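You operate a simulated robot arm through the tools that you are given. There is no shell and no other tool. Be economical: measure what you need, move in short steps, check, and stop when the job is done.

You are at the controls of a simulated robot arm. One attempt, no reset.

## Task
Put the 35 gauge block from the top of the packing bench on top of the green roll there and the 33 gauge block on the pane of the light box. Switch the white rocker switch on. The order is free.

The check looks at the end state, three seconds after you hand in, the way a careful person would. Anything else that was tipped, shoved, dropped, spilled or broken makes it a failure.

## Robot
A 7-joint arm with a fingered hand on a trunk, on a base that drives. Base frame: it is fixed to the floor where the robot stands at the start and does not move with it; the origin is under the middle of the robot, x ahead of it, y to its left, z up; the surface under the hand at the start is at about z = 760. Readings come in mm, degrees, newtons and seconds.
With the tool pointing down near the work surface it reaches from about 220 to 760 mm from the robot's upright axis, wherever it stands. Its first joint turns from -166.0 to 166.0 degrees. Places, roughly: pane of the light box (12x15 cm) [520, 1360, 840]; white rocker switch [400, 1400, 800]. Payload 4 kg.
Tool frame: the origin (TCP) lies between the finger pads and is the grasp point; the fingertips stand 28 mm ahead of it; z points along the fingers, y is the line along which they close. The gripper opens to 168 mm. The gripper's body begins 79 mm behind the TCP. The gripper is a hand of 4 fingers: y runs from the thumb to the fingers, the wrist lies at [0, 0, -249] in the tool frame, and closing takes about 1.5 s.
Orientation is that of the tool frame in the base frame, as [roll, pitch, yaw] about the fixed x, y, z axes, in that order (R = Rz(yaw) Ry(pitch) Rx(roll)). With the fingers straight down and closing along the base's y, the tool's x points along the base's -x, its y along +y and its z along -z.

## Interface
- The arm moves only by the tool arm_command. Its argument "commands" is a list of rows, each an object of numbers (a shift or turn left out is 0, a gripper value left out holds the last): "tx", "ty", "tz": the shift along the tool's x, y, z in units of 250 mm (1.0 is 250 mm); "wx", "wy", "wz": the turn, a rotation vector about the tool's x, y, z in units of 90 degrees (1.0 is 90 degrees). In form: [{"tx": .., "ty": .., "tz": .., "wx": .., "wy": .., "wz": ..}, ...]. A call has 1 to 10 rows; each row is the pose to reach, as a shift and turn from the pose commanded when the call began, along the tool's axes at that moment. "grip" is the finger opening in mm, from 0 to 168, set as the call begins (left out, the last holds). A call with a number of a shift or a turn outside -1 to 1 is refused whole. Each row takes 0.2 s and may step no farther than 50 mm and 8.6 degrees from the row before; otherwise, or with a gripper value out of range, the whole call is refused. A pose out of reach is approached as far as the arm can. The call stops where the force on the tool passes 40 N (or 10 N more than at its start, if that is more) or the arm is blocked; 0.2 s more then pass. Each finger travels about 153 mm/s and halts on what it meets, pressing with about 32 N; the grip force reading is that of the motor and also rises with nothing between the fingers. The clock runs only during rows and for 0.2 s after the last one: add rows that repeat a pose to give the fingers time. The reply holds the time, the measured pose of the TCP, the force on the tool along the base axes, the opening and the grip force, in the units named above and with some noise, with the torque about the TCP (base axes, N m) and any sound that the robot's microphone picked up.
- Cameras (640 x 400 px; columns grow to the right, rows downward): "scene" is now at [7.4, 114.8, 1442.8]; the picture's right is [-0.57, -0.82, 0.00], its down [-0.56, 0.39, -0.73] and it looks along [0.60, -0.42, -0.68] (base axes); focal length 261 px, centre (320, 200). "wrist" rides on the gripper at [60, -60, -110] in the tool frame; the picture's right is [0.71, 0.71, 0.00], its down [-0.56, 0.56, -0.61] and it looks along [-0.43, 0.43, 0.79] (tool axes); focal length 265 px, centre (320, 200). There is no depth. A picture from a camera that has moved, and an enlarged one, comes with that camera's place and axes in the base frame and with its lens.
- camera(camera): a new picture of that camera. The clock stands still meanwhile.
- raise_lower(by): slides the trunk up (or, below 0, down) by that many mm; the arm and the scene camera ride with it, the base frame stays. It gives what a move gives, with no picture.
- steer(legs): drives the robot by 1 to 6 legs, each [ahead, turn to the left] in mm and degrees, along the robot's own axes; the way and the turn of a leg run together, so that a leg with both is an arc; at most 1500 mm and 180 degrees a leg. The arm and the cameras ride along, it lands a little off, and it stops where it bumps. It gives what a move gives.
- finger_targets(finger1, finger2, finger3, thumb_bend): sets how far each is bent, from 0 (flat) to 1 (curled in); at 0.3 the hand is open as for a grip, at 0.7 the pads meet at the TCP. One left out holds its place. A second passes; each finger stops where it meets its share of the squeeze, and holds until it gets a number again. A gripper value or a shape takes the hand back. It gives what a move gives, with no picture; readings hold the bend of each and the force on the fingers (four entries, about 0 where the hand has none), thumb and palm.
- set_grasp(shape): the hand has 4 fingers and takes this shape, open, in about a second: jaw (thumb against the fingers, like two jaws); tri (thumb and two fingers); tip (a fingertip pinch); poke (one finger out to press); point (the index stretched); flat (the hand flat); cup (the hand cupped); fist (a fist). The gripper value then closes the fingers along that shape, each until it touches; the sizes above hold for jaw. It gives what a move gives, with no picture.
- turn_head(pan, tilt): turns the head with the scene camera to pan (to the left, within 155 degrees either way) and tilt (down, from -29 to 69), counted from straight ahead of the robot. It gives what a move gives.
- enlarge(camera, box): a new picture of the part [left, top, right, bottom] of that camera's present view, enlarged. The clock stands still meanwhile.
- finish_job(): hands the job in; it is judged then, once.

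Go step by step. Nothing tells you exact positions but the pictures and the camera data: compare them with the known pose of the tool, close in by small moves and look again before you grip or let go. The budget is 165 turns and 112 pictures, counting those below and the enlarged ones. Unless the task says otherwise, let go and move clear before handing in, and close with one line.

The tools are called after "Call:" as name(argument=value, ...) on one line, values as JSON. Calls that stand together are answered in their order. arm_command: Moves the arm, as the interface text tells. Its arguments: {"type":"object","properties":{"commands":{"type":"array","items":{"type":"object","properties":{"tx":{"type":"number"},"ty":{"type":"number"},"tz":{"type":"number"},"wx":{"type":"number"},"wy":{"type":"number"},"wz":{"type":"number"}}}},"grip":{"type":"number"}},"required":["commands"]} The other tools are called the same way: raise_lower (by) slides the trunk up or down; set_grasp (shape) gives the hand a shape; finger_targets (finger1, finger2, finger3, thumb_bend) moves the fingers one by one; steer (legs) drives the base; turn_head (pan, tilt) turns the head that bears the scene camera; camera (camera) takes a picture; enlarge (camera, box) takes an enlarged picture of a part of a camera's view; finish_job () hands the job in.

At the start:

```text
time_s: 0.0
tool_pos: [431.3, -42.0, 1027.6]
ee_rot: [179.9, 0.0, 180.0]
ft_force: [0.1, -0.1, 0.5]
moment: [0.0, -0.04, 0.04]
finger_gap: 168.3
finger_force: 0.1
shape: jaw
bend: [0.3, 0.3, 0.3, 0.3]
finger forces: [0.0, 0.0, 0.0, 0.1, 0.0, 0.0]
trunk travel left (down, up): [-461.0, 129.0]
robot x, y, heading: [0.3, -1.9, 0.1]
head pan, tilt: [-35.0, 43.2]
```

scene: 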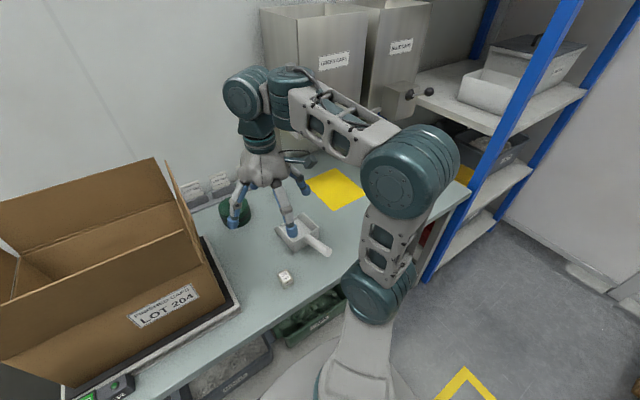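
wrist: 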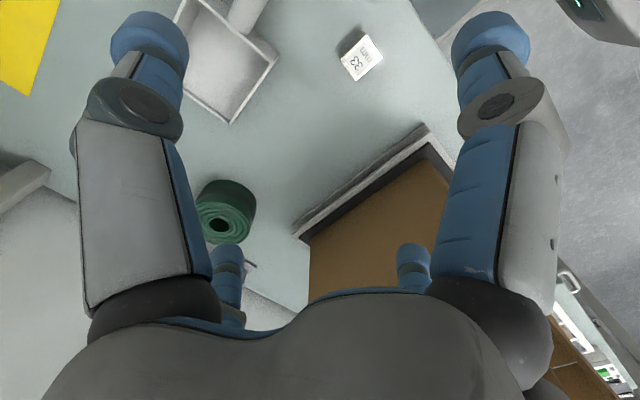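

I see the bench with a carton, a green roll, a tray and a small white block. I'll zoom in on the blocks.

Call:
enlarge(camera="wrist", box=[300, 0, 440, 100])

Call:
enlarge(camera="scene", box=[160, 150, 400, 300])

Call:
turn_head(pan=40, tilt=35)

Call:
camera(camera="scene")

```text
4.00 times, centred on (370, 50) of wrist
camera zoom: at [369.3, -102.6, 1139.2], right [-0.71, 0.71, 0.0], down [0.56, 0.56, 0.61], along [0.43, 0.43, -0.79], focal length 1062 px, centre (120, 800)
```

zoom: 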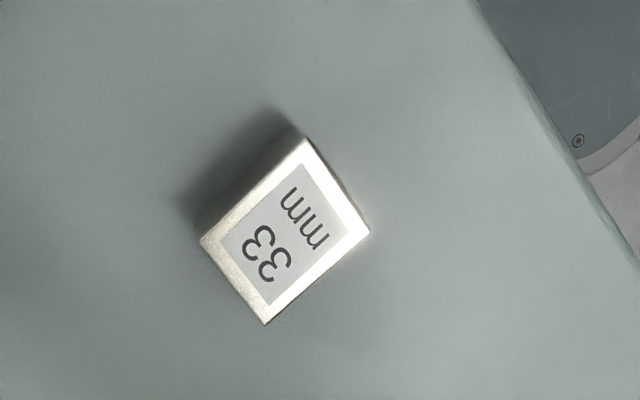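

```text
2.67 times, centred on (280, 225) of scene
camera zoom: at [7.4, 114.8, 1442.8], right [-0.57, -0.82, 0.0], down [-0.56, 0.39, -0.73], along [0.6, -0.42, -0.68], focal length 696 px, centre (427, 133)
```

zoom: 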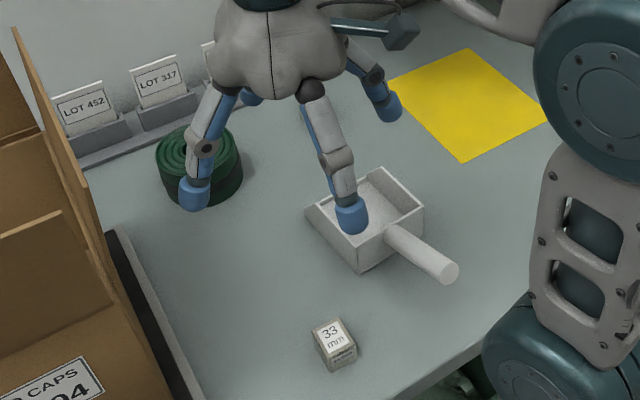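

```text
time_s: 1.5
tool_pos: [429.9, -42.2, 1027.2]
ee_rot: [-180.0, 0.0, -179.9]
ft_force: [0.1, 0.7, -0.8]
moment: [0.03, 0.01, 0.01]
finger_gap: 167.9
finger_force: 0.1
shape: jaw
bend: [0.3, 0.3, 0.3, 0.3]
finger forces: [0.0, 0.1, 0.0, 0.0, 0.0, 0.0]
trunk travel left (down, up): [-461.0, 129.0]
robot x, y, heading: [-1.0, 1.7, 0.0]
head pan, tilt: [40.0, 35.0]
```

```text
107 pictures are left
camera scene: at [7.1, 218.9, 1454.9], right [0.64, -0.77, 0.0], down [-0.44, -0.37, -0.82], along [0.63, 0.53, -0.57], focal length 261 px, centre (320, 200)
```

scene: 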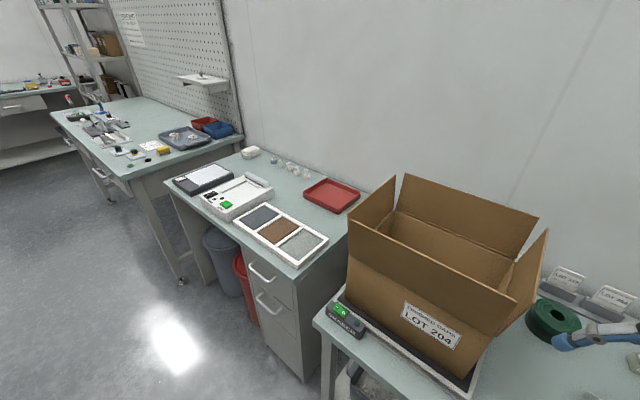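

The 33 block is on the bench near the front; now I need the 35 block and the light box detail.

Call:
enlarge(camera="scene", box=[150, 130, 374, 270])

Call:
turn_head(pan=-20, tilt=45)

Call:
camera(camera="scene")

```text
2.86 times, centred on (262, 200) of scene
camera zoom: at [7.1, 218.9, 1454.9], right [0.64, -0.77, 0.0], down [-0.44, -0.37, -0.82], along [0.63, 0.53, -0.57], focal length 746 px, centre (486, 200)
```

zoom: 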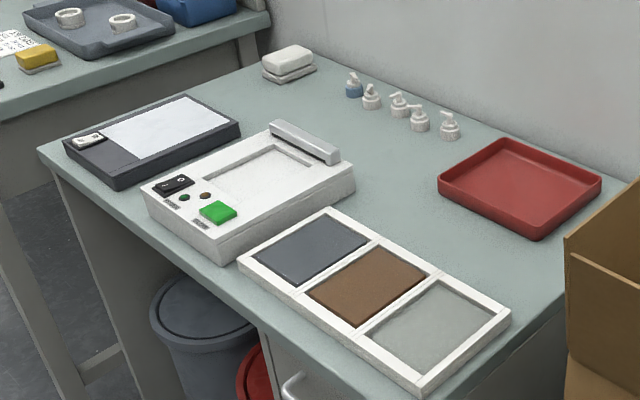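

```text
time_s: 2.8
tool_pos: [429.3, -42.4, 1027.1]
ee_rot: [-180.0, 0.1, 180.0]
ft_force: [-0.2, 1.0, -0.4]
moment: [-0.02, 0.0, 0.01]
finger_gap: 167.9
finger_force: 0.0
shape: jaw
bend: [0.3, 0.3, 0.3, 0.3]
finger forces: [0.0, 0.0, 0.0, 0.0, 0.0, 0.0]
trunk travel left (down, up): [-461.0, 129.0]
robot x, y, heading: [-1.1, -4.2, 0.2]
head pan, tilt: [-20.0, 45.0]
```

```text
105 pictures are left
camera scene: at [16.1, 134.5, 1440.1], right [-0.34, -0.94, 0.0], down [-0.66, 0.24, -0.71], along [0.66, -0.24, -0.71], focal length 261 px, centre (320, 200)
```

scene: 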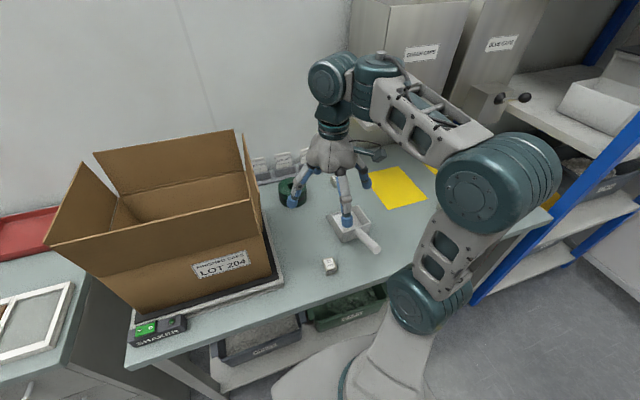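

Near (334,180) there is something small behind the fingers; zoom there.

Call:
enlarge(camera="scene", box=[270, 140, 398, 220])

Call:
enlarge(camera="wrist", box=[160, 180, 320, 340])

```text
5.00 times, centred on (334, 180) of scene
camera zoom: at [16.1, 134.5, 1440.1], right [-0.34, -0.94, 0.0], down [-0.66, 0.24, -0.71], along [0.66, -0.24, -0.71], focal length 1305 px, centre (250, 300)
```

zoom: 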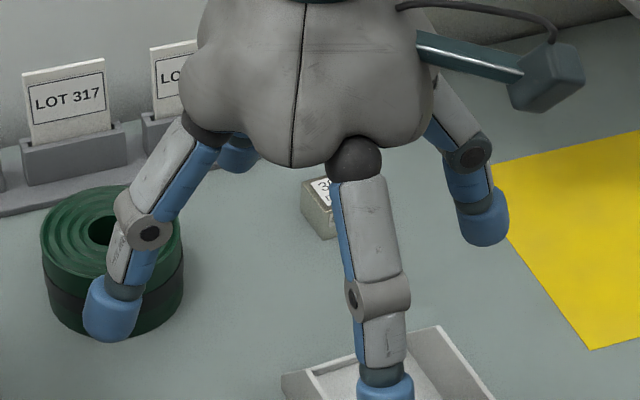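

```text
2.50 times, centred on (240, 260) of wrist
camera zoom: at [369.3, -102.6, 1139.2], right [-0.71, 0.71, 0.0], down [0.56, 0.56, 0.61], along [0.43, 0.43, -0.79], focal length 664 px, centre (520, 50)
```

zoom: 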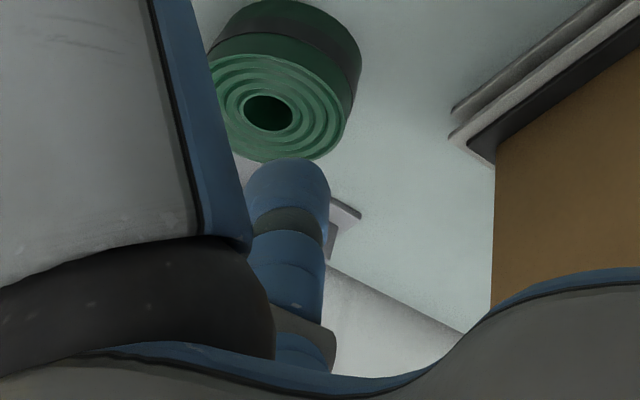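

The 35 block sits around (708,-174), the roll around (714,-7), and the 33 block around (376,-27), aligned with the axes. I'll test how the hand closes in the air before approaching.

Call:
arm_command(commands=[{"tz": 0}, {"tz": 0}, {"tz": 0}, {"tz": 0}, {"tz": 0}, {"tz": 0}], grip=40)

Call:
camera(camera="wrist")

Call:
enlarge(camera="scene", box=[270, 100, 430, 220])

Call:
set_grasp(shape="tip")

Call:
camera(camera="wrist")

Call:
enlarge(camera="scene", box=[270, 100, 430, 220])

```text
time_s: 4.2
tool_pos: [430.9, -41.0, 1027.8]
ee_rot: [-179.9, 0.0, 180.0]
ft_force: [-0.2, -0.8, 0.1]
moment: [0.0, 0.03, -0.03]
finger_gap: 40.2
finger_force: 0.1
shape: jaw
bend: [0.78, 0.78, 0.78, 0.5]
finger forces: [0.0, 0.1, 0.0, 0.1, 0.0, 0.1]
trunk travel left (down, up): [-461.0, 129.0]
robot x, y, heading: [1.7, 0.3, 0.2]
head pan, tilt: [-20.0, 45.0]
```

```text
102 pictures are left
camera wrist: at [369.3, -102.6, 1139.2], right [-0.71, 0.71, 0.0], down [0.56, 0.56, 0.61], along [0.43, 0.43, -0.79], focal length 265 px, centre (320, 200)
```

wrist: 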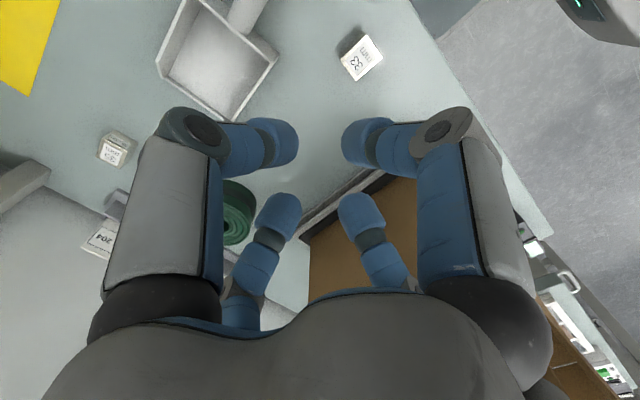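

```text
3.33 times, centred on (350, 160) of scene
camera zoom: at [16.0, 134.5, 1440.1], right [-0.34, -0.94, 0.0], down [-0.66, 0.24, -0.71], along [0.66, -0.24, -0.71], focal length 870 px, centre (220, 333)
```

zoom: 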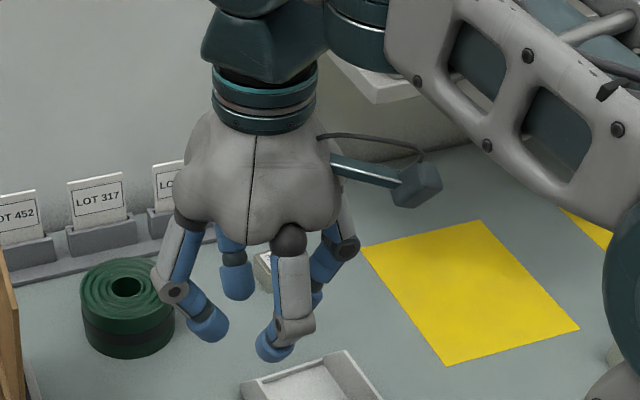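

```text
time_s: 5.1
tool_pos: [431.7, -42.8, 1028.4]
ee_rot: [-180.0, -0.1, 179.9]
ft_force: [0.9, -0.6, -0.7]
moment: [-0.04, 0.0, 0.0]
finger_gap: 168.2
finger_force: 0.1
shape: tip
bend: [0.11, 0.3, 0.11, 0.3]
finger forces: [0.1, 0.0, 0.0, 0.1, 0.0, 0.0]
trunk travel left (down, up): [-461.0, 129.0]
robot x, y, heading: [0.7, 0.8, 0.2]
head pan, tilt: [-20.0, 45.0]
```

```text
100 pictures are left
camera wrist: at [369.3, -102.6, 1139.2], right [-0.71, 0.71, 0.0], down [0.56, 0.56, 0.61], along [0.43, 0.43, -0.79], focal length 265 px, centre (320, 200)
```

wrist: 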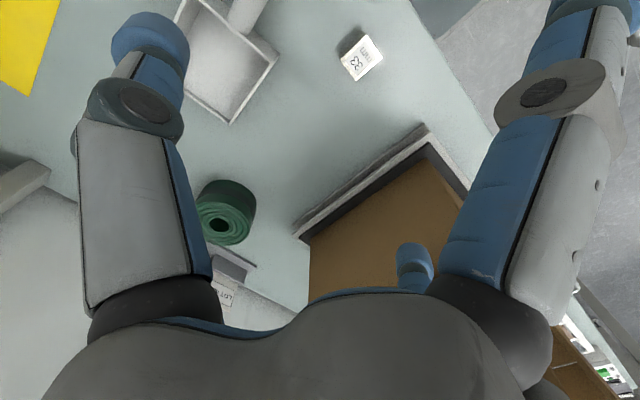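

```text
3.33 times, centred on (350, 160) of scene
camera zoom: at [16.0, 134.5, 1440.1], right [-0.34, -0.94, 0.0], down [-0.66, 0.24, -0.71], along [0.66, -0.24, -0.71], focal length 870 px, centre (220, 333)
```

zoom: 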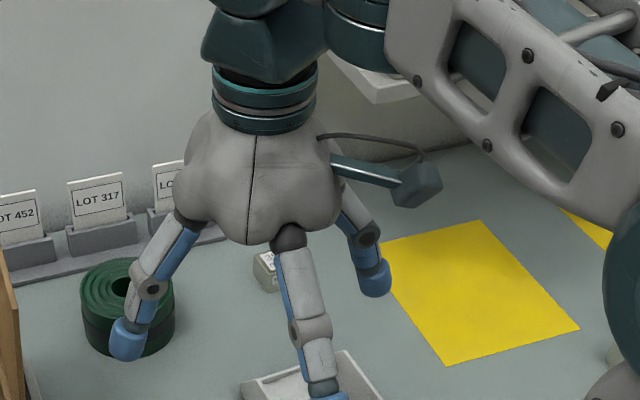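

The 35 block is at about (704,-178). I'll go back to the jaw shape, half open, and move above it in steps.

Call:
set_grasp(shape="jaw")

Call:
arm_command(commands=[{"tx": -0.15, "ty": -0.08}, {"tx": -0.3, "ty": -0.16}, {"tx": -0.45, "ty": -0.24}, {"tx": -0.6, "ty": -0.32}, {"tx": -0.75, "ty": -0.4}, {"tx": -0.85, "ty": -0.45}, {"tx": -0.85, "ty": -0.45}], grip=90)

Call:
camera(camera="wrist")

Call:
camera(camera="scene")

```text
time_s: 6.0
tool_pos: [430.5, -42.0, 1027.9]
ee_rot: [180.0, 0.1, -179.9]
ft_force: [0.7, 0.0, 0.4]
moment: [-0.01, -0.01, -0.04]
finger_gap: 168.1
finger_force: 0.1
shape: jaw
bend: [0.3, 0.3, 0.3, 0.3]
finger forces: [0.0, 0.0, 0.0, 0.0, 0.0, 0.0]
trunk travel left (down, up): [-461.0, 129.0]
robot x, y, heading: [-0.6, 0.3, 0.0]
head pan, tilt: [-20.0, 45.0]
```

```text
time_s: 7.6
tool_pos: [643.1, -156.1, 1027.5]
ee_rot: [-180.0, -0.1, -180.0]
ft_force: [1.3, -0.6, -0.2]
moment: [-0.02, 0.01, 0.01]
finger_gap: 90.6
finger_force: 0.1
shape: jaw
bend: [0.32, 0.32, 0.32, 0.33]
finger forces: [0.0, 0.1, 0.0, 0.0, 0.1, 0.0]
trunk travel left (down, up): [-461.0, 129.0]
robot x, y, heading: [1.0, -1.7, -0.0]
head pan, tilt: [-20.0, 45.0]
```

```text
98 pictures are left
camera wrist: at [582.1, -216.2, 1138.5], right [-0.71, 0.71, 0.0], down [0.56, 0.56, 0.61], along [0.43, 0.44, -0.79], focal length 265 px, centre (320, 200)
```

wrist: 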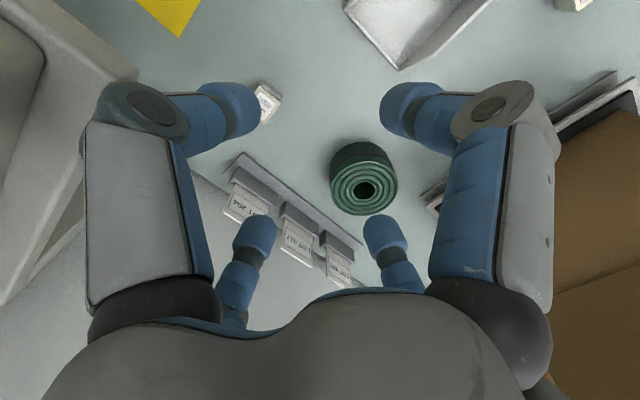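

```text
97 pictures are left
camera scene: at [16.2, 134.4, 1440.1], right [-0.34, -0.94, 0.0], down [-0.66, 0.24, -0.71], along [0.66, -0.24, -0.71], focal length 261 px, centre (320, 200)
```

scene: 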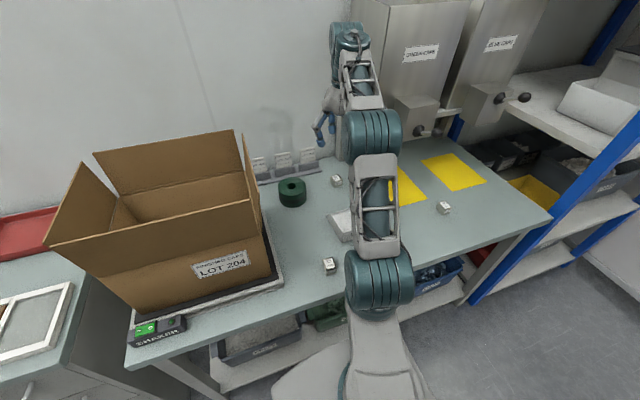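

There are two candidate blocks; I'll read their labels.

Call:
enlarge(camera="scene", box=[310, 160, 374, 200])

Call:
enlarge(camera="scene", box=[412, 188, 476, 228])

Call:
enlarge(camera="wrist", box=[220, 60, 420, 260])

```text
10.00 times, centred on (342, 180) of scene
camera zoom: at [16.2, 134.4, 1440.1], right [-0.34, -0.94, 0.0], down [-0.66, 0.24, -0.71], along [0.66, -0.24, -0.71], focal length 2611 px, centre (100, 400)
```

zoom: 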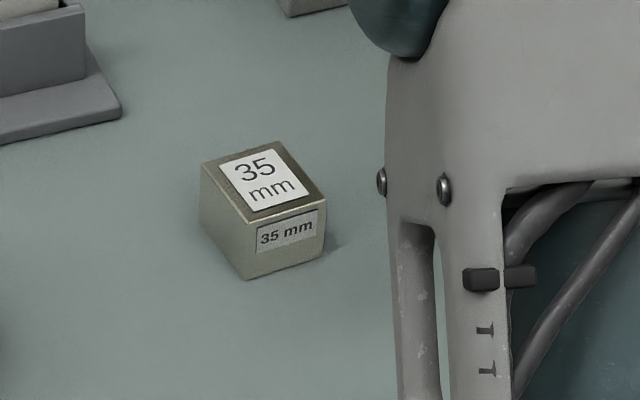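

```text
10.00 times, centred on (444, 208) of scene
camera zoom: at [16.2, 134.4, 1440.1], right [-0.34, -0.94, 0.0], down [-0.66, 0.24, -0.71], along [0.66, -0.24, -0.71], focal length 2611 px, centre (-920, 120)
```

zoom: 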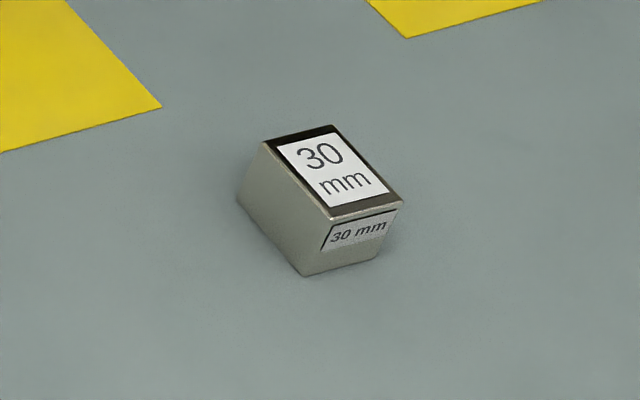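

```text
2.00 times, centred on (320, 160) of wrist
camera zoom: at [582.1, -216.2, 1138.5], right [-0.71, 0.71, 0.0], down [0.56, 0.56, 0.61], along [0.43, 0.44, -0.79], focal length 531 px, centre (320, 280)
```

zoom: 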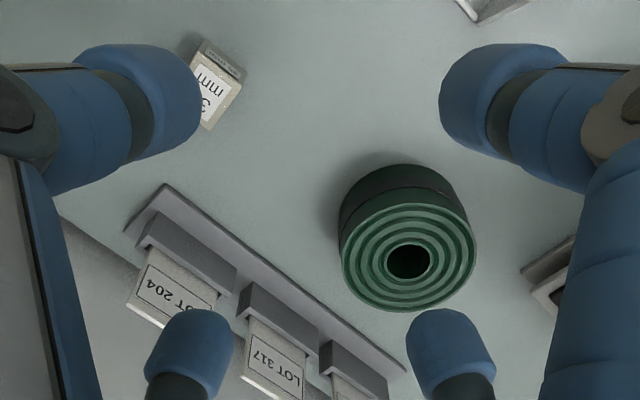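

The 35 block: centre about (711,-186), turned about +6°. I'll align above it at height.

Call:
arm_command(commands=[{"tx": -0.14, "ty": -0.06, "wz": -0.035}, {"tx": -0.27, "ty": -0.125, "wz": -0.068}, {"tx": -0.27, "ty": -0.125, "wz": -0.068}], grip=100)

Call:
arm_command(commands=[{"tz": 0.15}, {"tz": 0.3}, {"tz": 0.45}, {"tz": 0.45}])

Call:
camera(camera="wrist")

Call:
enlarge(camera="scene", box=[280, 90, 440, 210])

```text
time_s: 8.4
tool_pos: [676.7, -178.3, 1012.6]
ee_rot: [-179.8, 0.2, -172.5]
ft_force: [10.2, 26.0, 8.2]
moment: [-1.06, 0.09, 1.05]
finger_gap: 88.0
finger_force: 0.0
shape: jaw
bend: [0.3, 0.3, 0.3, 0.37]
finger forces: [0.0, 0.0, 0.0, 0.1, 28.1, 0.1]
out of reach, approached as far as the arm can: row 1, 2, 3
trunk travel left (down, up): [-461.0, 129.0]
robot x, y, heading: [0.5, -0.8, 0.6]
head pan, tilt: [-20.0, 45.0]
```

```text
time_s: 8.7
tool_pos: [675.7, -177.7, 1010.9]
ee_rot: [-179.5, 0.9, -173.0]
ft_force: [-8.2, 23.1, 17.1]
moment: [-1.64, -0.28, -0.49]
finger_gap: 88.7
finger_force: 0.1
shape: jaw
bend: [0.3, 0.3, 0.3, 0.36]
finger forces: [0.1, 0.0, 0.0, 0.0, 28.2, 0.0]
trunk travel left (down, up): [-461.0, 129.0]
robot x, y, heading: [-0.8, 0.3, 0.9]
head pan, tilt: [-20.0, 45.0]
stopped in row 1: the force on the tool passed its limit at 87 N (the readings are from after the stop); the commanded pose is now the measured one
```

```text
93 pictures are left
camera wrist: at [620.8, -243.8, 1122.4], right [-0.79, 0.62, -0.02], down [0.48, 0.63, 0.62], along [0.39, 0.48, -0.79], focal length 265 px, centre (320, 200)
```

wrist: 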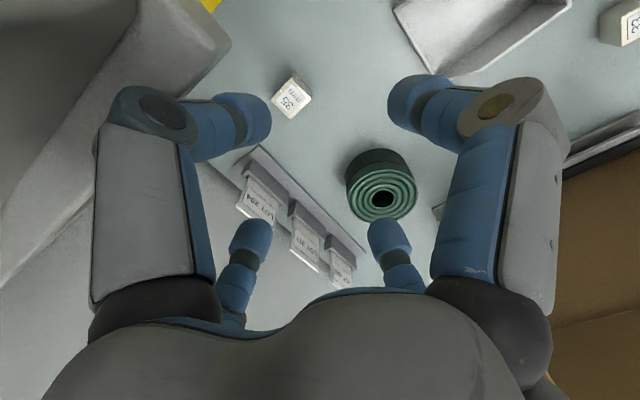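

```text
3.33 times, centred on (360, 150) of scene
camera zoom: at [10.4, 138.3, 1440.1], right [-0.33, -0.94, 0.0], down [-0.67, 0.23, -0.71], along [0.67, -0.23, -0.7], focal length 870 px, centre (187, 367)
```

zoom: 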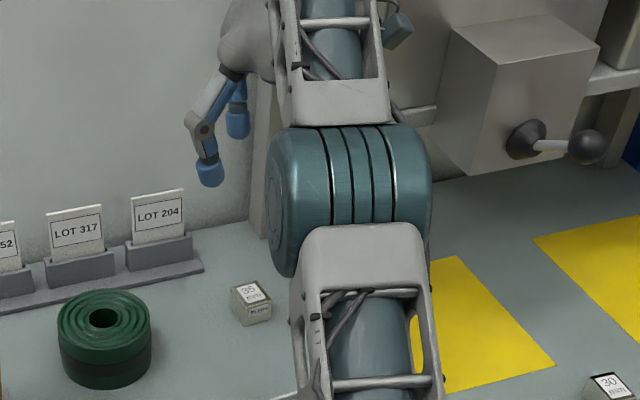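

The thumb touched the hopper's chute at the right. I'll back off left and toward the robot, then take a look at the chute to measure it.

Call:
arm_command(commands=[{"tx": 0.03, "ty": 0.12}, {"tx": 0.1, "ty": 0.28}, {"tx": 0.25, "ty": 0.4}, {"tx": 0.4, "ty": 0.5}, {"tx": 0.58, "ty": 0.55}, {"tx": 0.75, "ty": 0.6}, {"tx": 0.93, "ty": 0.62}, {"tx": 0.93, "ty": 0.62}])

Call:
turn_head(pan=-30, tilt=35)

Call:
camera(camera="scene")

```text
time_s: 10.4
tool_pos: [428.8, -58.2, 1003.4]
ee_rot: [-179.6, 0.7, -173.4]
ft_force: [-1.1, -0.1, -0.4]
moment: [0.04, 0.0, -0.02]
finger_gap: 99.6
finger_force: 0.1
shape: jaw
bend: [0.3, 0.3, 0.3, 0.3]
finger forces: [0.0, 0.0, 0.0, 0.1, 0.1, 0.0]
trunk travel left (down, up): [-461.0, 129.0]
robot x, y, heading: [0.5, -0.5, 0.5]
head pan, tilt: [-20.0, 45.0]
```

```text
time_s: 11.2
tool_pos: [429.3, -57.1, 1002.5]
ee_rot: [-179.6, 0.7, -173.4]
ft_force: [0.6, 0.1, 0.8]
moment: [0.02, 0.0, -0.01]
finger_gap: 99.8
finger_force: 0.1
shape: jaw
bend: [0.3, 0.3, 0.3, 0.3]
finger forces: [0.0, 0.0, 0.1, 0.0, 0.0, 0.1]
trunk travel left (down, up): [-461.0, 129.0]
robot x, y, heading: [-3.4, -3.2, 0.3]
head pan, tilt: [-30.0, 35.0]
```

```text
91 pictures are left
camera scene: at [14.7, 118.5, 1454.9], right [-0.49, -0.87, 0.0], down [-0.5, 0.28, -0.82], along [0.71, -0.4, -0.57], focal length 261 px, centre (320, 200)
```

scene: 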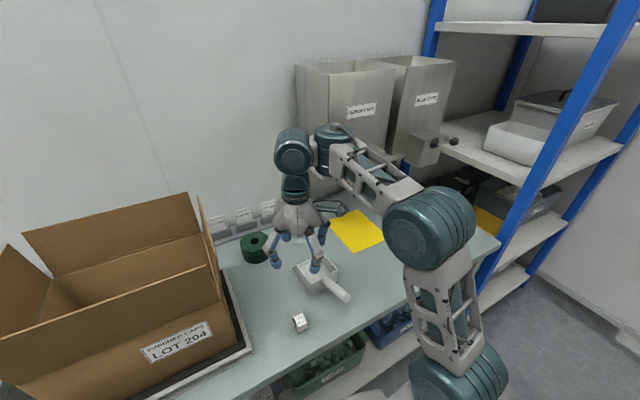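

I'll turn the hand -90° so the wrist camera faces the hopper and its bracket stays away from it.

Call:
arm_command(commands=[{"wz": 0.093}, {"wz": 0.186}, {"wz": 0.279}, {"wz": 0.372}, {"wz": 0.465}, {"wz": 0.558}, {"wz": 0.651}, {"wz": 0.744}, {"wz": 0.837}, {"wz": 0.93}])

Call:
camera(camera="wrist")

```text
time_s: 13.4
tool_pos: [429.8, -57.7, 1003.5]
ee_rot: [179.4, 0.3, 102.7]
ft_force: [0.1, 1.0, -0.4]
moment: [0.0, -0.03, 0.0]
finger_gap: 99.6
finger_force: 0.0
shape: jaw
bend: [0.3, 0.3, 0.3, 0.3]
finger forces: [0.0, 0.0, 0.0, 0.0, 0.0, 0.0]
trunk travel left (down, up): [-461.0, 129.0]
robot x, y, heading: [-0.6, 2.5, 0.6]
head pan, tilt: [-30.0, 35.0]
```

```text
90 pictures are left
camera wrist: at [355.1, -11.6, 1113.7], right [0.54, 0.84, 0.0], down [0.66, -0.42, 0.62], along [0.53, -0.33, -0.78], focal length 265 px, centre (320, 200)
```

wrist: 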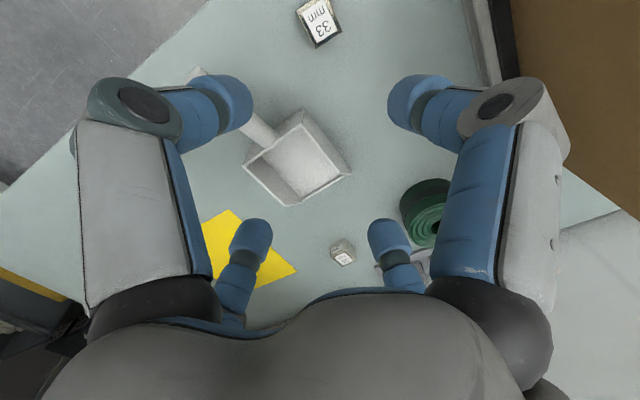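

The chute isn't in view. I'll swing the arm to the right so the head camera gets a clear line to the hopper.

Call:
arm_command(commands=[{"tx": -0.12, "ty": -0.09}, {"tx": -0.24, "ty": -0.18}, {"tx": -0.36, "ty": -0.27}, {"tx": -0.48, "ty": -0.36}, {"tx": -0.6, "ty": -0.45}, {"tx": -0.72, "ty": -0.54}, {"tx": -0.84, "ty": -0.63}, {"tx": -0.96, "ty": -0.72}, {"tx": -0.96, "ty": -0.72}])

Call:
camera(camera="scene")

```text
time_s: 15.4
tool_pos: [306.1, -331.9, 1003.5]
ee_rot: [179.4, 0.3, 102.9]
ft_force: [0.0, 0.3, 0.1]
moment: [0.02, 0.04, 0.02]
finger_gap: 99.4
finger_force: 0.1
shape: jaw
bend: [0.3, 0.3, 0.3, 0.3]
finger forces: [0.1, 0.1, 0.0, 0.0, 0.1, 0.0]
trunk travel left (down, up): [-461.0, 129.0]
robot x, y, heading: [0.5, -1.7, 0.4]
head pan, tilt: [-30.0, 35.0]
```

```text
89 pictures are left
camera scene: at [14.6, 118.2, 1455.0], right [-0.49, -0.87, 0.0], down [-0.5, 0.28, -0.82], along [0.71, -0.4, -0.57], focal length 261 px, centre (320, 200)
```

scene: 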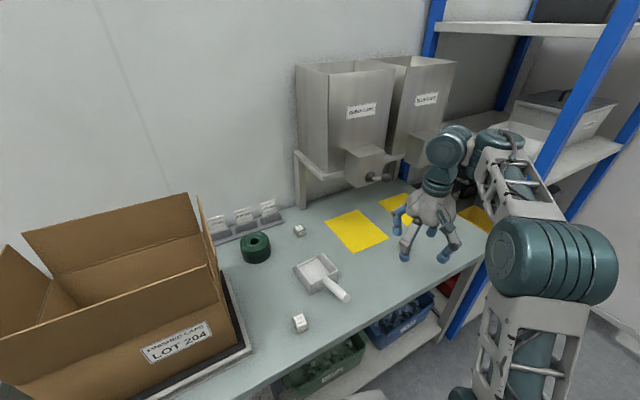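

Now the hopper stands clear; zoom on it and the block.

Call:
enlarge(camera="scene", box=[270, 130, 414, 240])

Call:
enlarge(camera="scene", box=[200, 190, 328, 270])

```text
3.64 times, centred on (342, 185) of scene
camera zoom: at [14.6, 118.2, 1455.0], right [-0.49, -0.87, 0.0], down [-0.5, 0.28, -0.82], along [0.71, -0.4, -0.57], focal length 949 px, centre (240, 254)
```

zoom: 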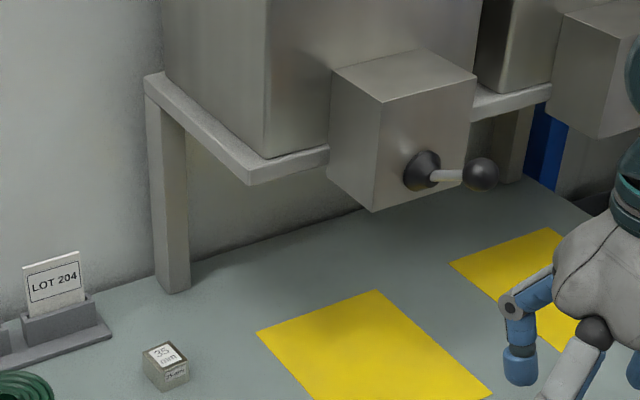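

```text
5.00 times, centred on (264, 230) of scene
camera zoom: at [14.6, 118.2, 1455.0], right [-0.49, -0.87, 0.0], down [-0.5, 0.28, -0.82], along [0.71, -0.4, -0.57], focal length 1305 px, centre (600, 50)
```

zoom: 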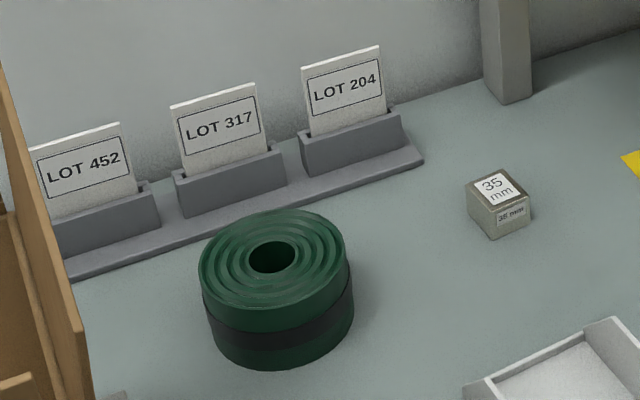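

The hopper's shelf frame has its left edge at y≈-262 and underside at z≈985; block 35 is at about (709,-185). I'll approach low, coming from the front left, with the wrist tilted away from the hopper.

Call:
arm_command(commands=[{"tx": 0.05, "ty": 0.14, "wz": 0.012}, {"tx": 0.1, "ty": 0.28, "wz": 0.024}, {"tx": 0.15, "ty": 0.42, "wz": 0.036}, {"tx": 0.2, "ty": 0.56, "wz": 0.05}, {"tx": 0.25, "ty": 0.7, "wz": 0.062}, {"tx": 0.3, "ty": 0.84, "wz": 0.074}, {"tx": 0.334, "ty": 0.98, "wz": 0.086}, {"tx": 0.334, "ty": 0.98, "wz": 0.086}])

Call:
arm_command(commands=[{"tx": 0.15, "ty": 0.08, "wy": -0.055}, {"tx": 0.25, "ty": 0.16, "wy": -0.111}, {"tx": 0.25, "ty": 0.32, "wy": -0.111}, {"tx": 0.25, "ty": 0.32, "wy": -0.111}])

Call:
camera(camera="wrist")

```text
time_s: 17.2
tool_pos: [526.6, -195.3, 1005.8]
ee_rot: [179.3, 0.3, 95.0]
ft_force: [0.3, 0.2, 0.1]
moment: [0.01, -0.05, -0.02]
finger_gap: 100.0
finger_force: 0.0
shape: jaw
bend: [0.3, 0.3, 0.3, 0.3]
finger forces: [0.0, 0.0, 0.1, 0.0, 0.1, 0.1]
trunk travel left (down, up): [-461.0, 129.0]
robot x, y, heading: [1.3, -0.9, 0.4]
head pan, tilt: [-30.0, 35.0]
```

```text
time_s: 18.2
tool_pos: [600.8, -127.3, 1006.7]
ee_rot: [179.3, 10.3, 94.9]
ft_force: [0.2, -0.1, 0.4]
moment: [-0.01, 0.01, 0.02]
finger_gap: 99.7
finger_force: 0.1
shape: jaw
bend: [0.3, 0.3, 0.3, 0.3]
finger forces: [0.0, 0.0, 0.1, 0.0, 0.1, 0.1]
trunk travel left (down, up): [-461.0, 129.0]
robot x, y, heading: [2.1, -0.5, 0.2]
head pan, tilt: [-30.0, 35.0]
```

```text
86 pictures are left
camera wrist: at [532.3, -53.0, 1104.0], right [0.64, 0.76, -0.12], down [0.59, -0.39, 0.71], along [0.49, -0.53, -0.69], focal length 265 px, centre (320, 200)
```

wrist: 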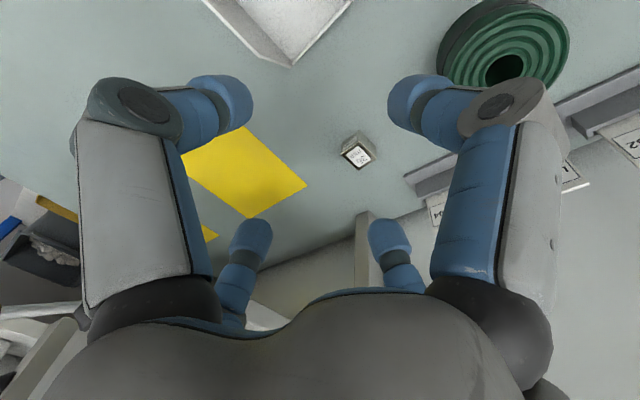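

Block confirmed at about (711,-185). Descend to z≈850 left-front of it.

Call:
arm_command(commands=[{"tx": 0.003, "ty": 0.03, "tz": 0.16}, {"tx": 0.006, "ty": 0.06, "tz": 0.32}, {"tx": 0.01, "ty": 0.09, "tz": 0.48}, {"tx": 0.013, "ty": 0.113, "tz": 0.636}, {"tx": 0.013, "ty": 0.113, "tz": 0.636}])

Call:
camera(camera="wrist")

Call:
camera(camera="scene")

```text
time_s: 19.4
tool_pos: [634.0, -148.1, 849.6]
ee_rot: [179.3, 10.2, 94.9]
ft_force: [0.0, 0.0, 0.2]
moment: [-0.01, -0.01, 0.02]
finger_gap: 99.8
finger_force: 0.1
shape: jaw
bend: [0.3, 0.3, 0.3, 0.3]
finger forces: [0.1, 0.1, 0.0, 0.1, 0.0, 0.1]
trunk travel left (down, up): [-461.0, 129.0]
robot x, y, heading: [1.9, -2.2, 0.5]
head pan, tilt: [-30.0, 35.0]
```

```text
85 pictures are left
camera wrist: at [564.7, -75.0, 946.2], right [0.64, 0.76, -0.12], down [0.59, -0.39, 0.71], along [0.49, -0.53, -0.69], focal length 265 px, centre (320, 200)
```

wrist: 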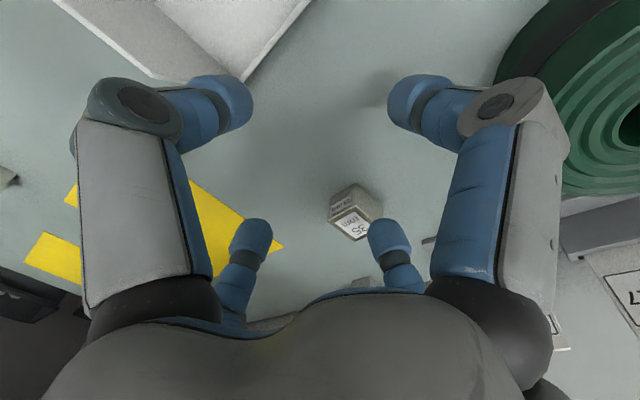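

```text
84 pictures are left
camera scene: at [15.1, 118.3, 1455.0], right [-0.49, -0.87, 0.0], down [-0.5, 0.28, -0.82], along [0.71, -0.4, -0.57], focal length 261 px, centre (320, 200)
```

scene: 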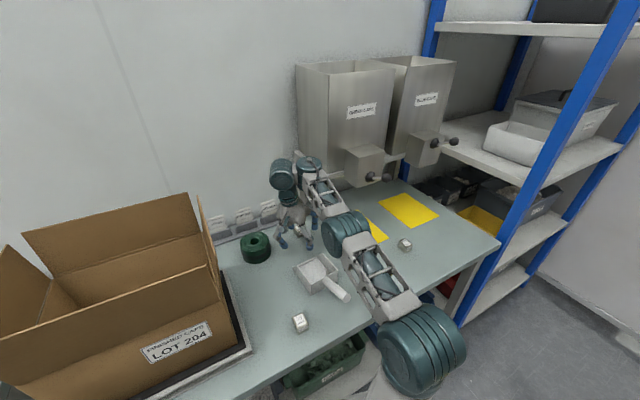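

I'll lean the wrist a little back toward the robot too, and slide in over the block at this height.

Call:
arm_command(commands=[{"wx": -0.045}, {"wx": -0.089}, {"tx": -0.06, "ty": 0.1, "tz": 0.01, "wx": -0.089}, {"tx": -0.12, "ty": 0.2, "tz": 0.02, "wx": -0.089}, {"tx": -0.171, "ty": 0.294, "tz": 0.031, "wx": -0.089}, {"tx": -0.171, "ty": 0.294, "tz": 0.031, "wx": -0.089}])

Call:
camera(camera="wrist")

Call:
enlarge(camera="scene", box=[240, 140, 400, 260])

```text
time_s: 20.8
tool_pos: [710.7, -185.9, 850.5]
ee_rot: [171.3, 10.4, 95.0]
ft_force: [-0.3, 0.7, 0.0]
moment: [-0.01, 0.01, 0.01]
finger_gap: 99.7
finger_force: 0.1
shape: jaw
bend: [0.3, 0.3, 0.3, 0.3]
finger forces: [0.0, 0.1, 0.0, 0.0, 0.0, 0.0]
trunk travel left (down, up): [-461.0, 129.0]
robot x, y, heading: [-2.2, -2.4, 0.5]
head pan, tilt: [-30.0, 35.0]
```

```text
83 pictures are left
camera wrist: at [627.0, -116.3, 938.5], right [0.63, 0.77, -0.02], down [0.49, -0.38, 0.78], along [0.59, -0.51, -0.63], focal length 265 px, centre (320, 200)
```

wrist: 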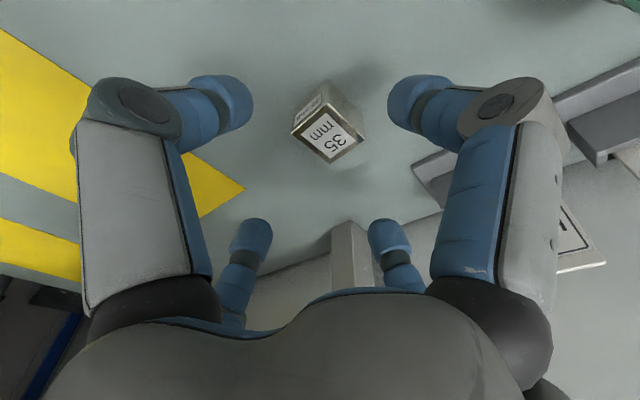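

```text
3.33 times, centred on (320, 200) of scene
camera zoom: at [15.1, 118.5, 1454.9], right [-0.49, -0.87, 0.0], down [-0.5, 0.28, -0.82], along [0.71, -0.4, -0.57], focal length 870 px, centre (320, 200)
```

zoom: 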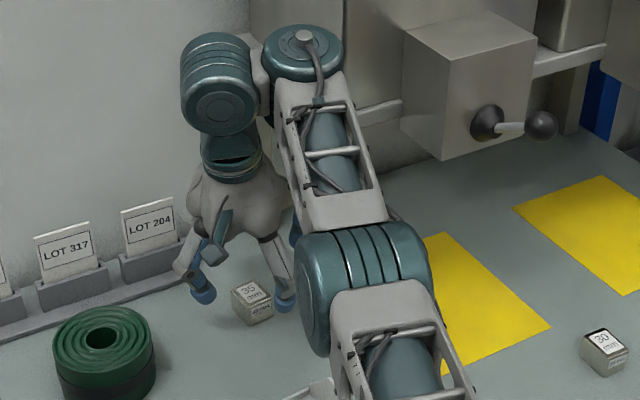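

Well centred over the block. Lower ~50 mm vertically.

Call:
arm_command(commands=[{"tx": 0.0125, "ty": -0.01, "tz": 0.067}, {"tx": 0.025, "ty": -0.021, "tz": 0.135}, {"tx": 0.0375, "ty": -0.031, "tz": 0.202}, {"tx": 0.0375, "ty": -0.031, "tz": 0.202}])

Call:
camera(camera="wrist")

Call:
enlarge(camera="scene", box=[250, 190, 346, 250])

```text
time_s: 21.8
tool_pos: [702.1, -180.7, 837.9]
ee_rot: [172.4, 9.6, 95.0]
ft_force: [-0.4, -0.6, 0.1]
moment: [0.01, 0.02, 0.02]
finger_gap: 99.7
finger_force: 0.0
shape: jaw
bend: [0.3, 0.3, 0.3, 0.3]
finger forces: [0.0, 0.0, 0.1, 0.0, 0.0, 0.0]
out of reach, approached as far as the arm can: row 1, 2, 3, 4
trunk travel left (down, up): [-461.0, 129.0]
robot x, y, heading: [2.3, 2.9, 0.4]
head pan, tilt: [-30.0, 35.0]
```

```text
81 pictures are left
camera wrist: at [621.6, -111.5, 927.9], right [0.64, 0.77, -0.03], down [0.51, -0.39, 0.77], along [0.58, -0.5, -0.64], focal length 265 px, centre (320, 200)
```

wrist: 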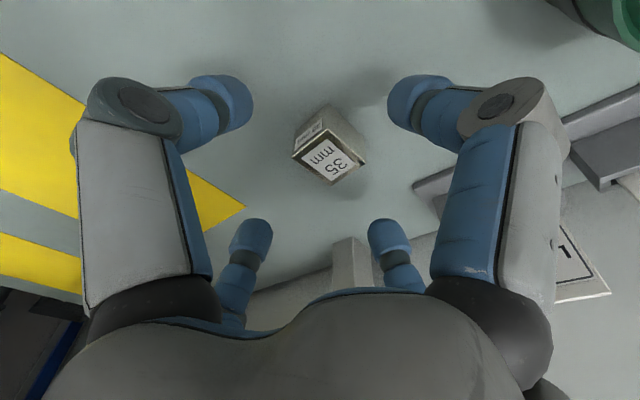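

```text
6.67 times, centred on (298, 220) of scene
camera zoom: at [14.8, 118.2, 1455.0], right [-0.49, -0.87, 0.0], down [-0.5, 0.28, -0.82], along [0.71, -0.4, -0.57], focal length 1740 px, centre (467, 67)
```

zoom: 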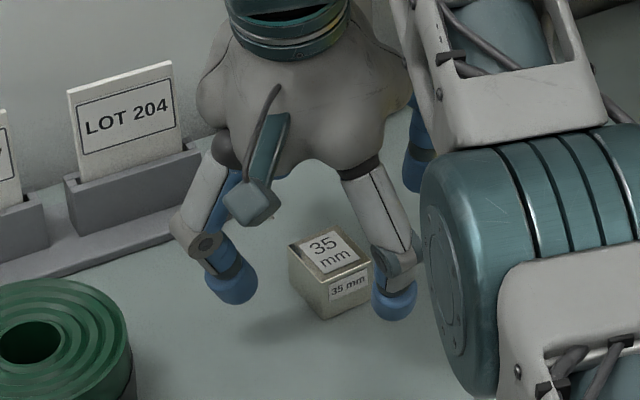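

The arm is at its reach limit at this trunk height. I'll lower the trunk 25 mm (TCP to ≈813) and then correct sideways.

Call:
raise_lower(by=-25)

Call:
arm_command(commands=[{"tx": -0.024, "ty": 0.034, "tz": 0.01}, {"tx": -0.024, "ty": 0.034, "tz": 0.01}])

Call:
camera(camera="wrist")

```text
time_s: 22.5
tool_pos: [702.3, -181.8, 812.1]
ee_rot: [172.4, 9.7, 95.0]
ft_force: [0.0, 0.1, 1.1]
moment: [0.03, -0.01, 0.02]
finger_gap: 100.1
finger_force: 0.0
shape: jaw
bend: [0.3, 0.3, 0.3, 0.3]
finger forces: [0.0, 0.0, 0.0, 0.1, 0.1, 0.1]
trunk travel left (down, up): [-436.0, 154.0]
robot x, y, heading: [3.0, -1.6, 0.7]
head pan, tilt: [-30.0, 35.0]
```

```text
time_s: 23.1
tool_pos: [713.8, -183.7, 811.9]
ee_rot: [172.6, 9.7, 95.2]
ft_force: [-0.7, -0.5, 0.1]
moment: [0.0, 0.01, -0.04]
finger_gap: 99.9
finger_force: 0.1
shape: jaw
bend: [0.3, 0.3, 0.3, 0.3]
finger forces: [0.0, 0.0, 0.0, 0.0, 0.0, 0.0]
trunk travel left (down, up): [-436.0, 154.0]
robot x, y, heading: [-1.5, -0.9, 0.6]
head pan, tilt: [-30.0, 35.0]
```

```text
79 pictures are left
camera wrist: at [631.6, -113.6, 903.6], right [0.63, 0.77, -0.03], down [0.51, -0.39, 0.77], along [0.58, -0.5, -0.64], focal length 265 px, centre (320, 200)
```

wrist: 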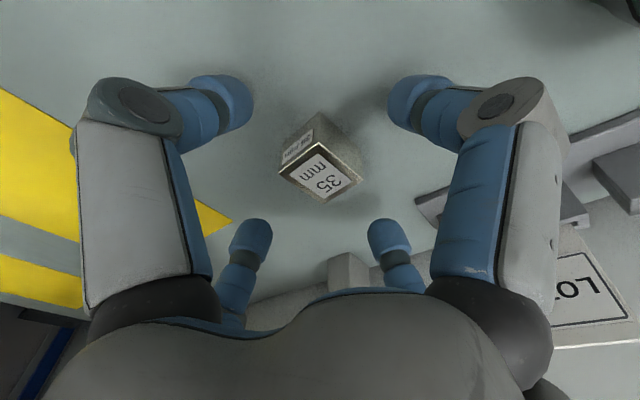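

Centred. Lower a further 14 mm with the trunk, then look once and close.

Call:
raise_lower(by=-14)

Call:
camera(camera="wrist")

Call:
enlarge(camera="scene", box=[250, 190, 346, 250])

```text
time_s: 23.7
tool_pos: [713.0, -184.4, 798.5]
ee_rot: [172.5, 9.7, 95.0]
ft_force: [0.5, 0.9, 2.5]
moment: [0.18, 0.0, -0.03]
finger_gap: 99.4
finger_force: 0.0
shape: jaw
bend: [0.3, 0.3, 0.3, 0.3]
finger forces: [2.3, 0.1, 0.2, 0.0, 0.0, 0.0]
trunk travel left (down, up): [-422.0, 168.0]
robot x, y, heading: [2.1, 0.4, 0.4]
head pan, tilt: [-30.0, 35.0]
```

```text
78 pictures are left
camera wrist: at [630.5, -114.0, 890.1], right [0.63, 0.77, -0.03], down [0.51, -0.39, 0.77], along [0.58, -0.5, -0.64], focal length 265 px, centre (320, 200)
```

wrist: 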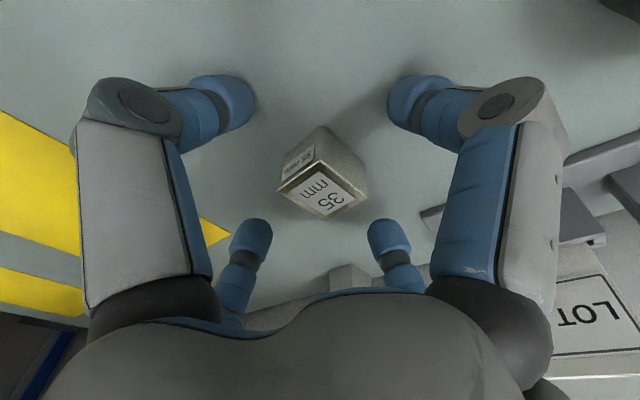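

```text
6.67 times, centred on (298, 220) of scene
camera zoom: at [13.5, 121.7, 1415.5], right [-0.49, -0.87, 0.0], down [-0.5, 0.28, -0.82], along [0.71, -0.4, -0.57], focal length 1740 px, centre (467, 67)
```

zoom: 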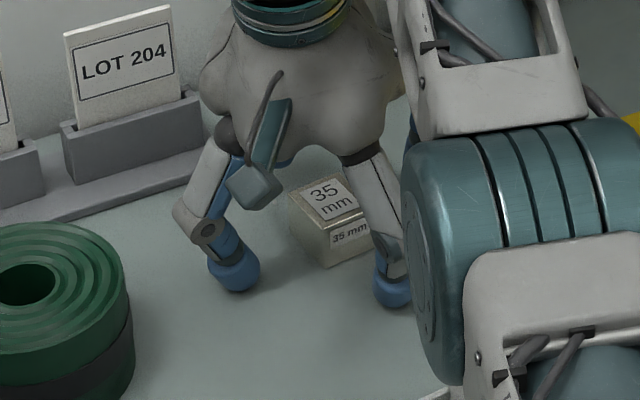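

Finger 1 just grazes the bench; I'll raise 3 mm and close.

Call:
raise_lower(by=3)

Call:
arm_command(commands=[{"tz": 0}, {"tz": 0}, {"tz": 0}, {"tz": 0}, {"tz": 0}, {"tz": 0}, {"tz": 0}, {"tz": 0}], grip=15)

Call:
camera(camera="wrist")

Call:
enlarge(camera="scene", box=[250, 190, 346, 250])

```text
time_s: 24.2
tool_pos: [712.8, -183.6, 801.5]
ee_rot: [172.7, 9.6, 95.3]
ft_force: [0.8, -0.1, -0.3]
moment: [0.0, 0.02, -0.02]
finger_gap: 100.0
finger_force: 0.1
shape: jaw
bend: [0.3, 0.3, 0.3, 0.3]
finger forces: [0.1, 0.1, 0.0, 0.0, 0.0, 0.1]
trunk travel left (down, up): [-425.0, 165.0]
robot x, y, heading: [0.8, -5.0, 0.3]
head pan, tilt: [-30.0, 35.0]
```

```text
time_s: 26.0
tool_pos: [714.6, -182.6, 802.2]
ee_rot: [172.4, 9.6, 95.1]
ft_force: [-0.4, -0.1, 1.0]
moment: [0.01, 0.03, 0.01]
finger_gap: 28.2
finger_force: 32.0
shape: jaw
bend: [0.76, 0.76, 0.76, 0.55]
finger forces: [27.7, 30.9, 29.2, 0.0, 29.8, 0.0]
trunk travel left (down, up): [-425.0, 165.0]
robot x, y, heading: [1.1, -0.7, 0.7]
head pan, tilt: [-30.0, 35.0]
```

```text
76 pictures are left
camera wrist: at [631.7, -113.7, 892.9], right [0.63, 0.77, -0.03], down [0.51, -0.39, 0.77], along [0.58, -0.5, -0.64], focal length 265 px, centre (320, 200)
```

wrist: 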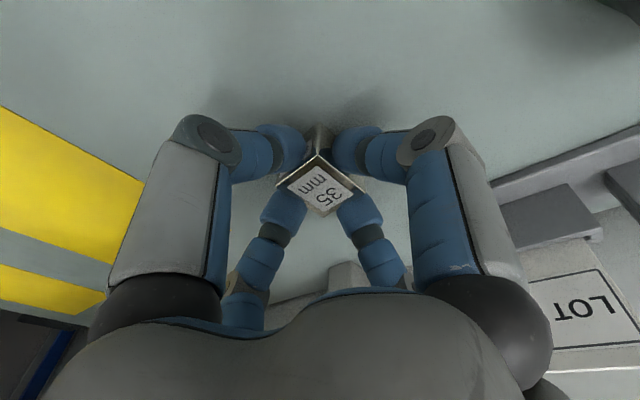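

```text
6.67 times, centred on (298, 220) of scene
camera zoom: at [15.4, 121.6, 1418.8], right [-0.49, -0.87, 0.0], down [-0.5, 0.28, -0.82], along [0.71, -0.4, -0.57], focal length 1740 px, centre (467, 67)
```

zoom: 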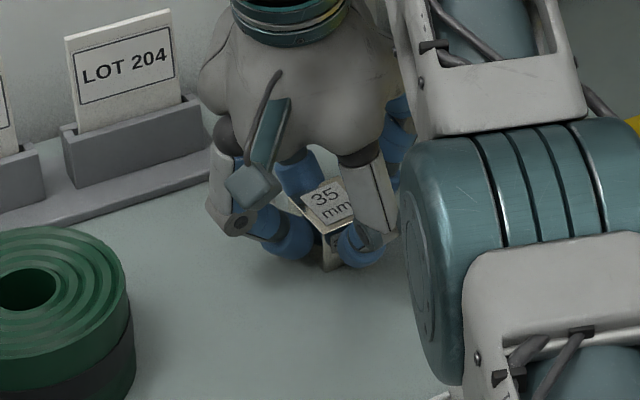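

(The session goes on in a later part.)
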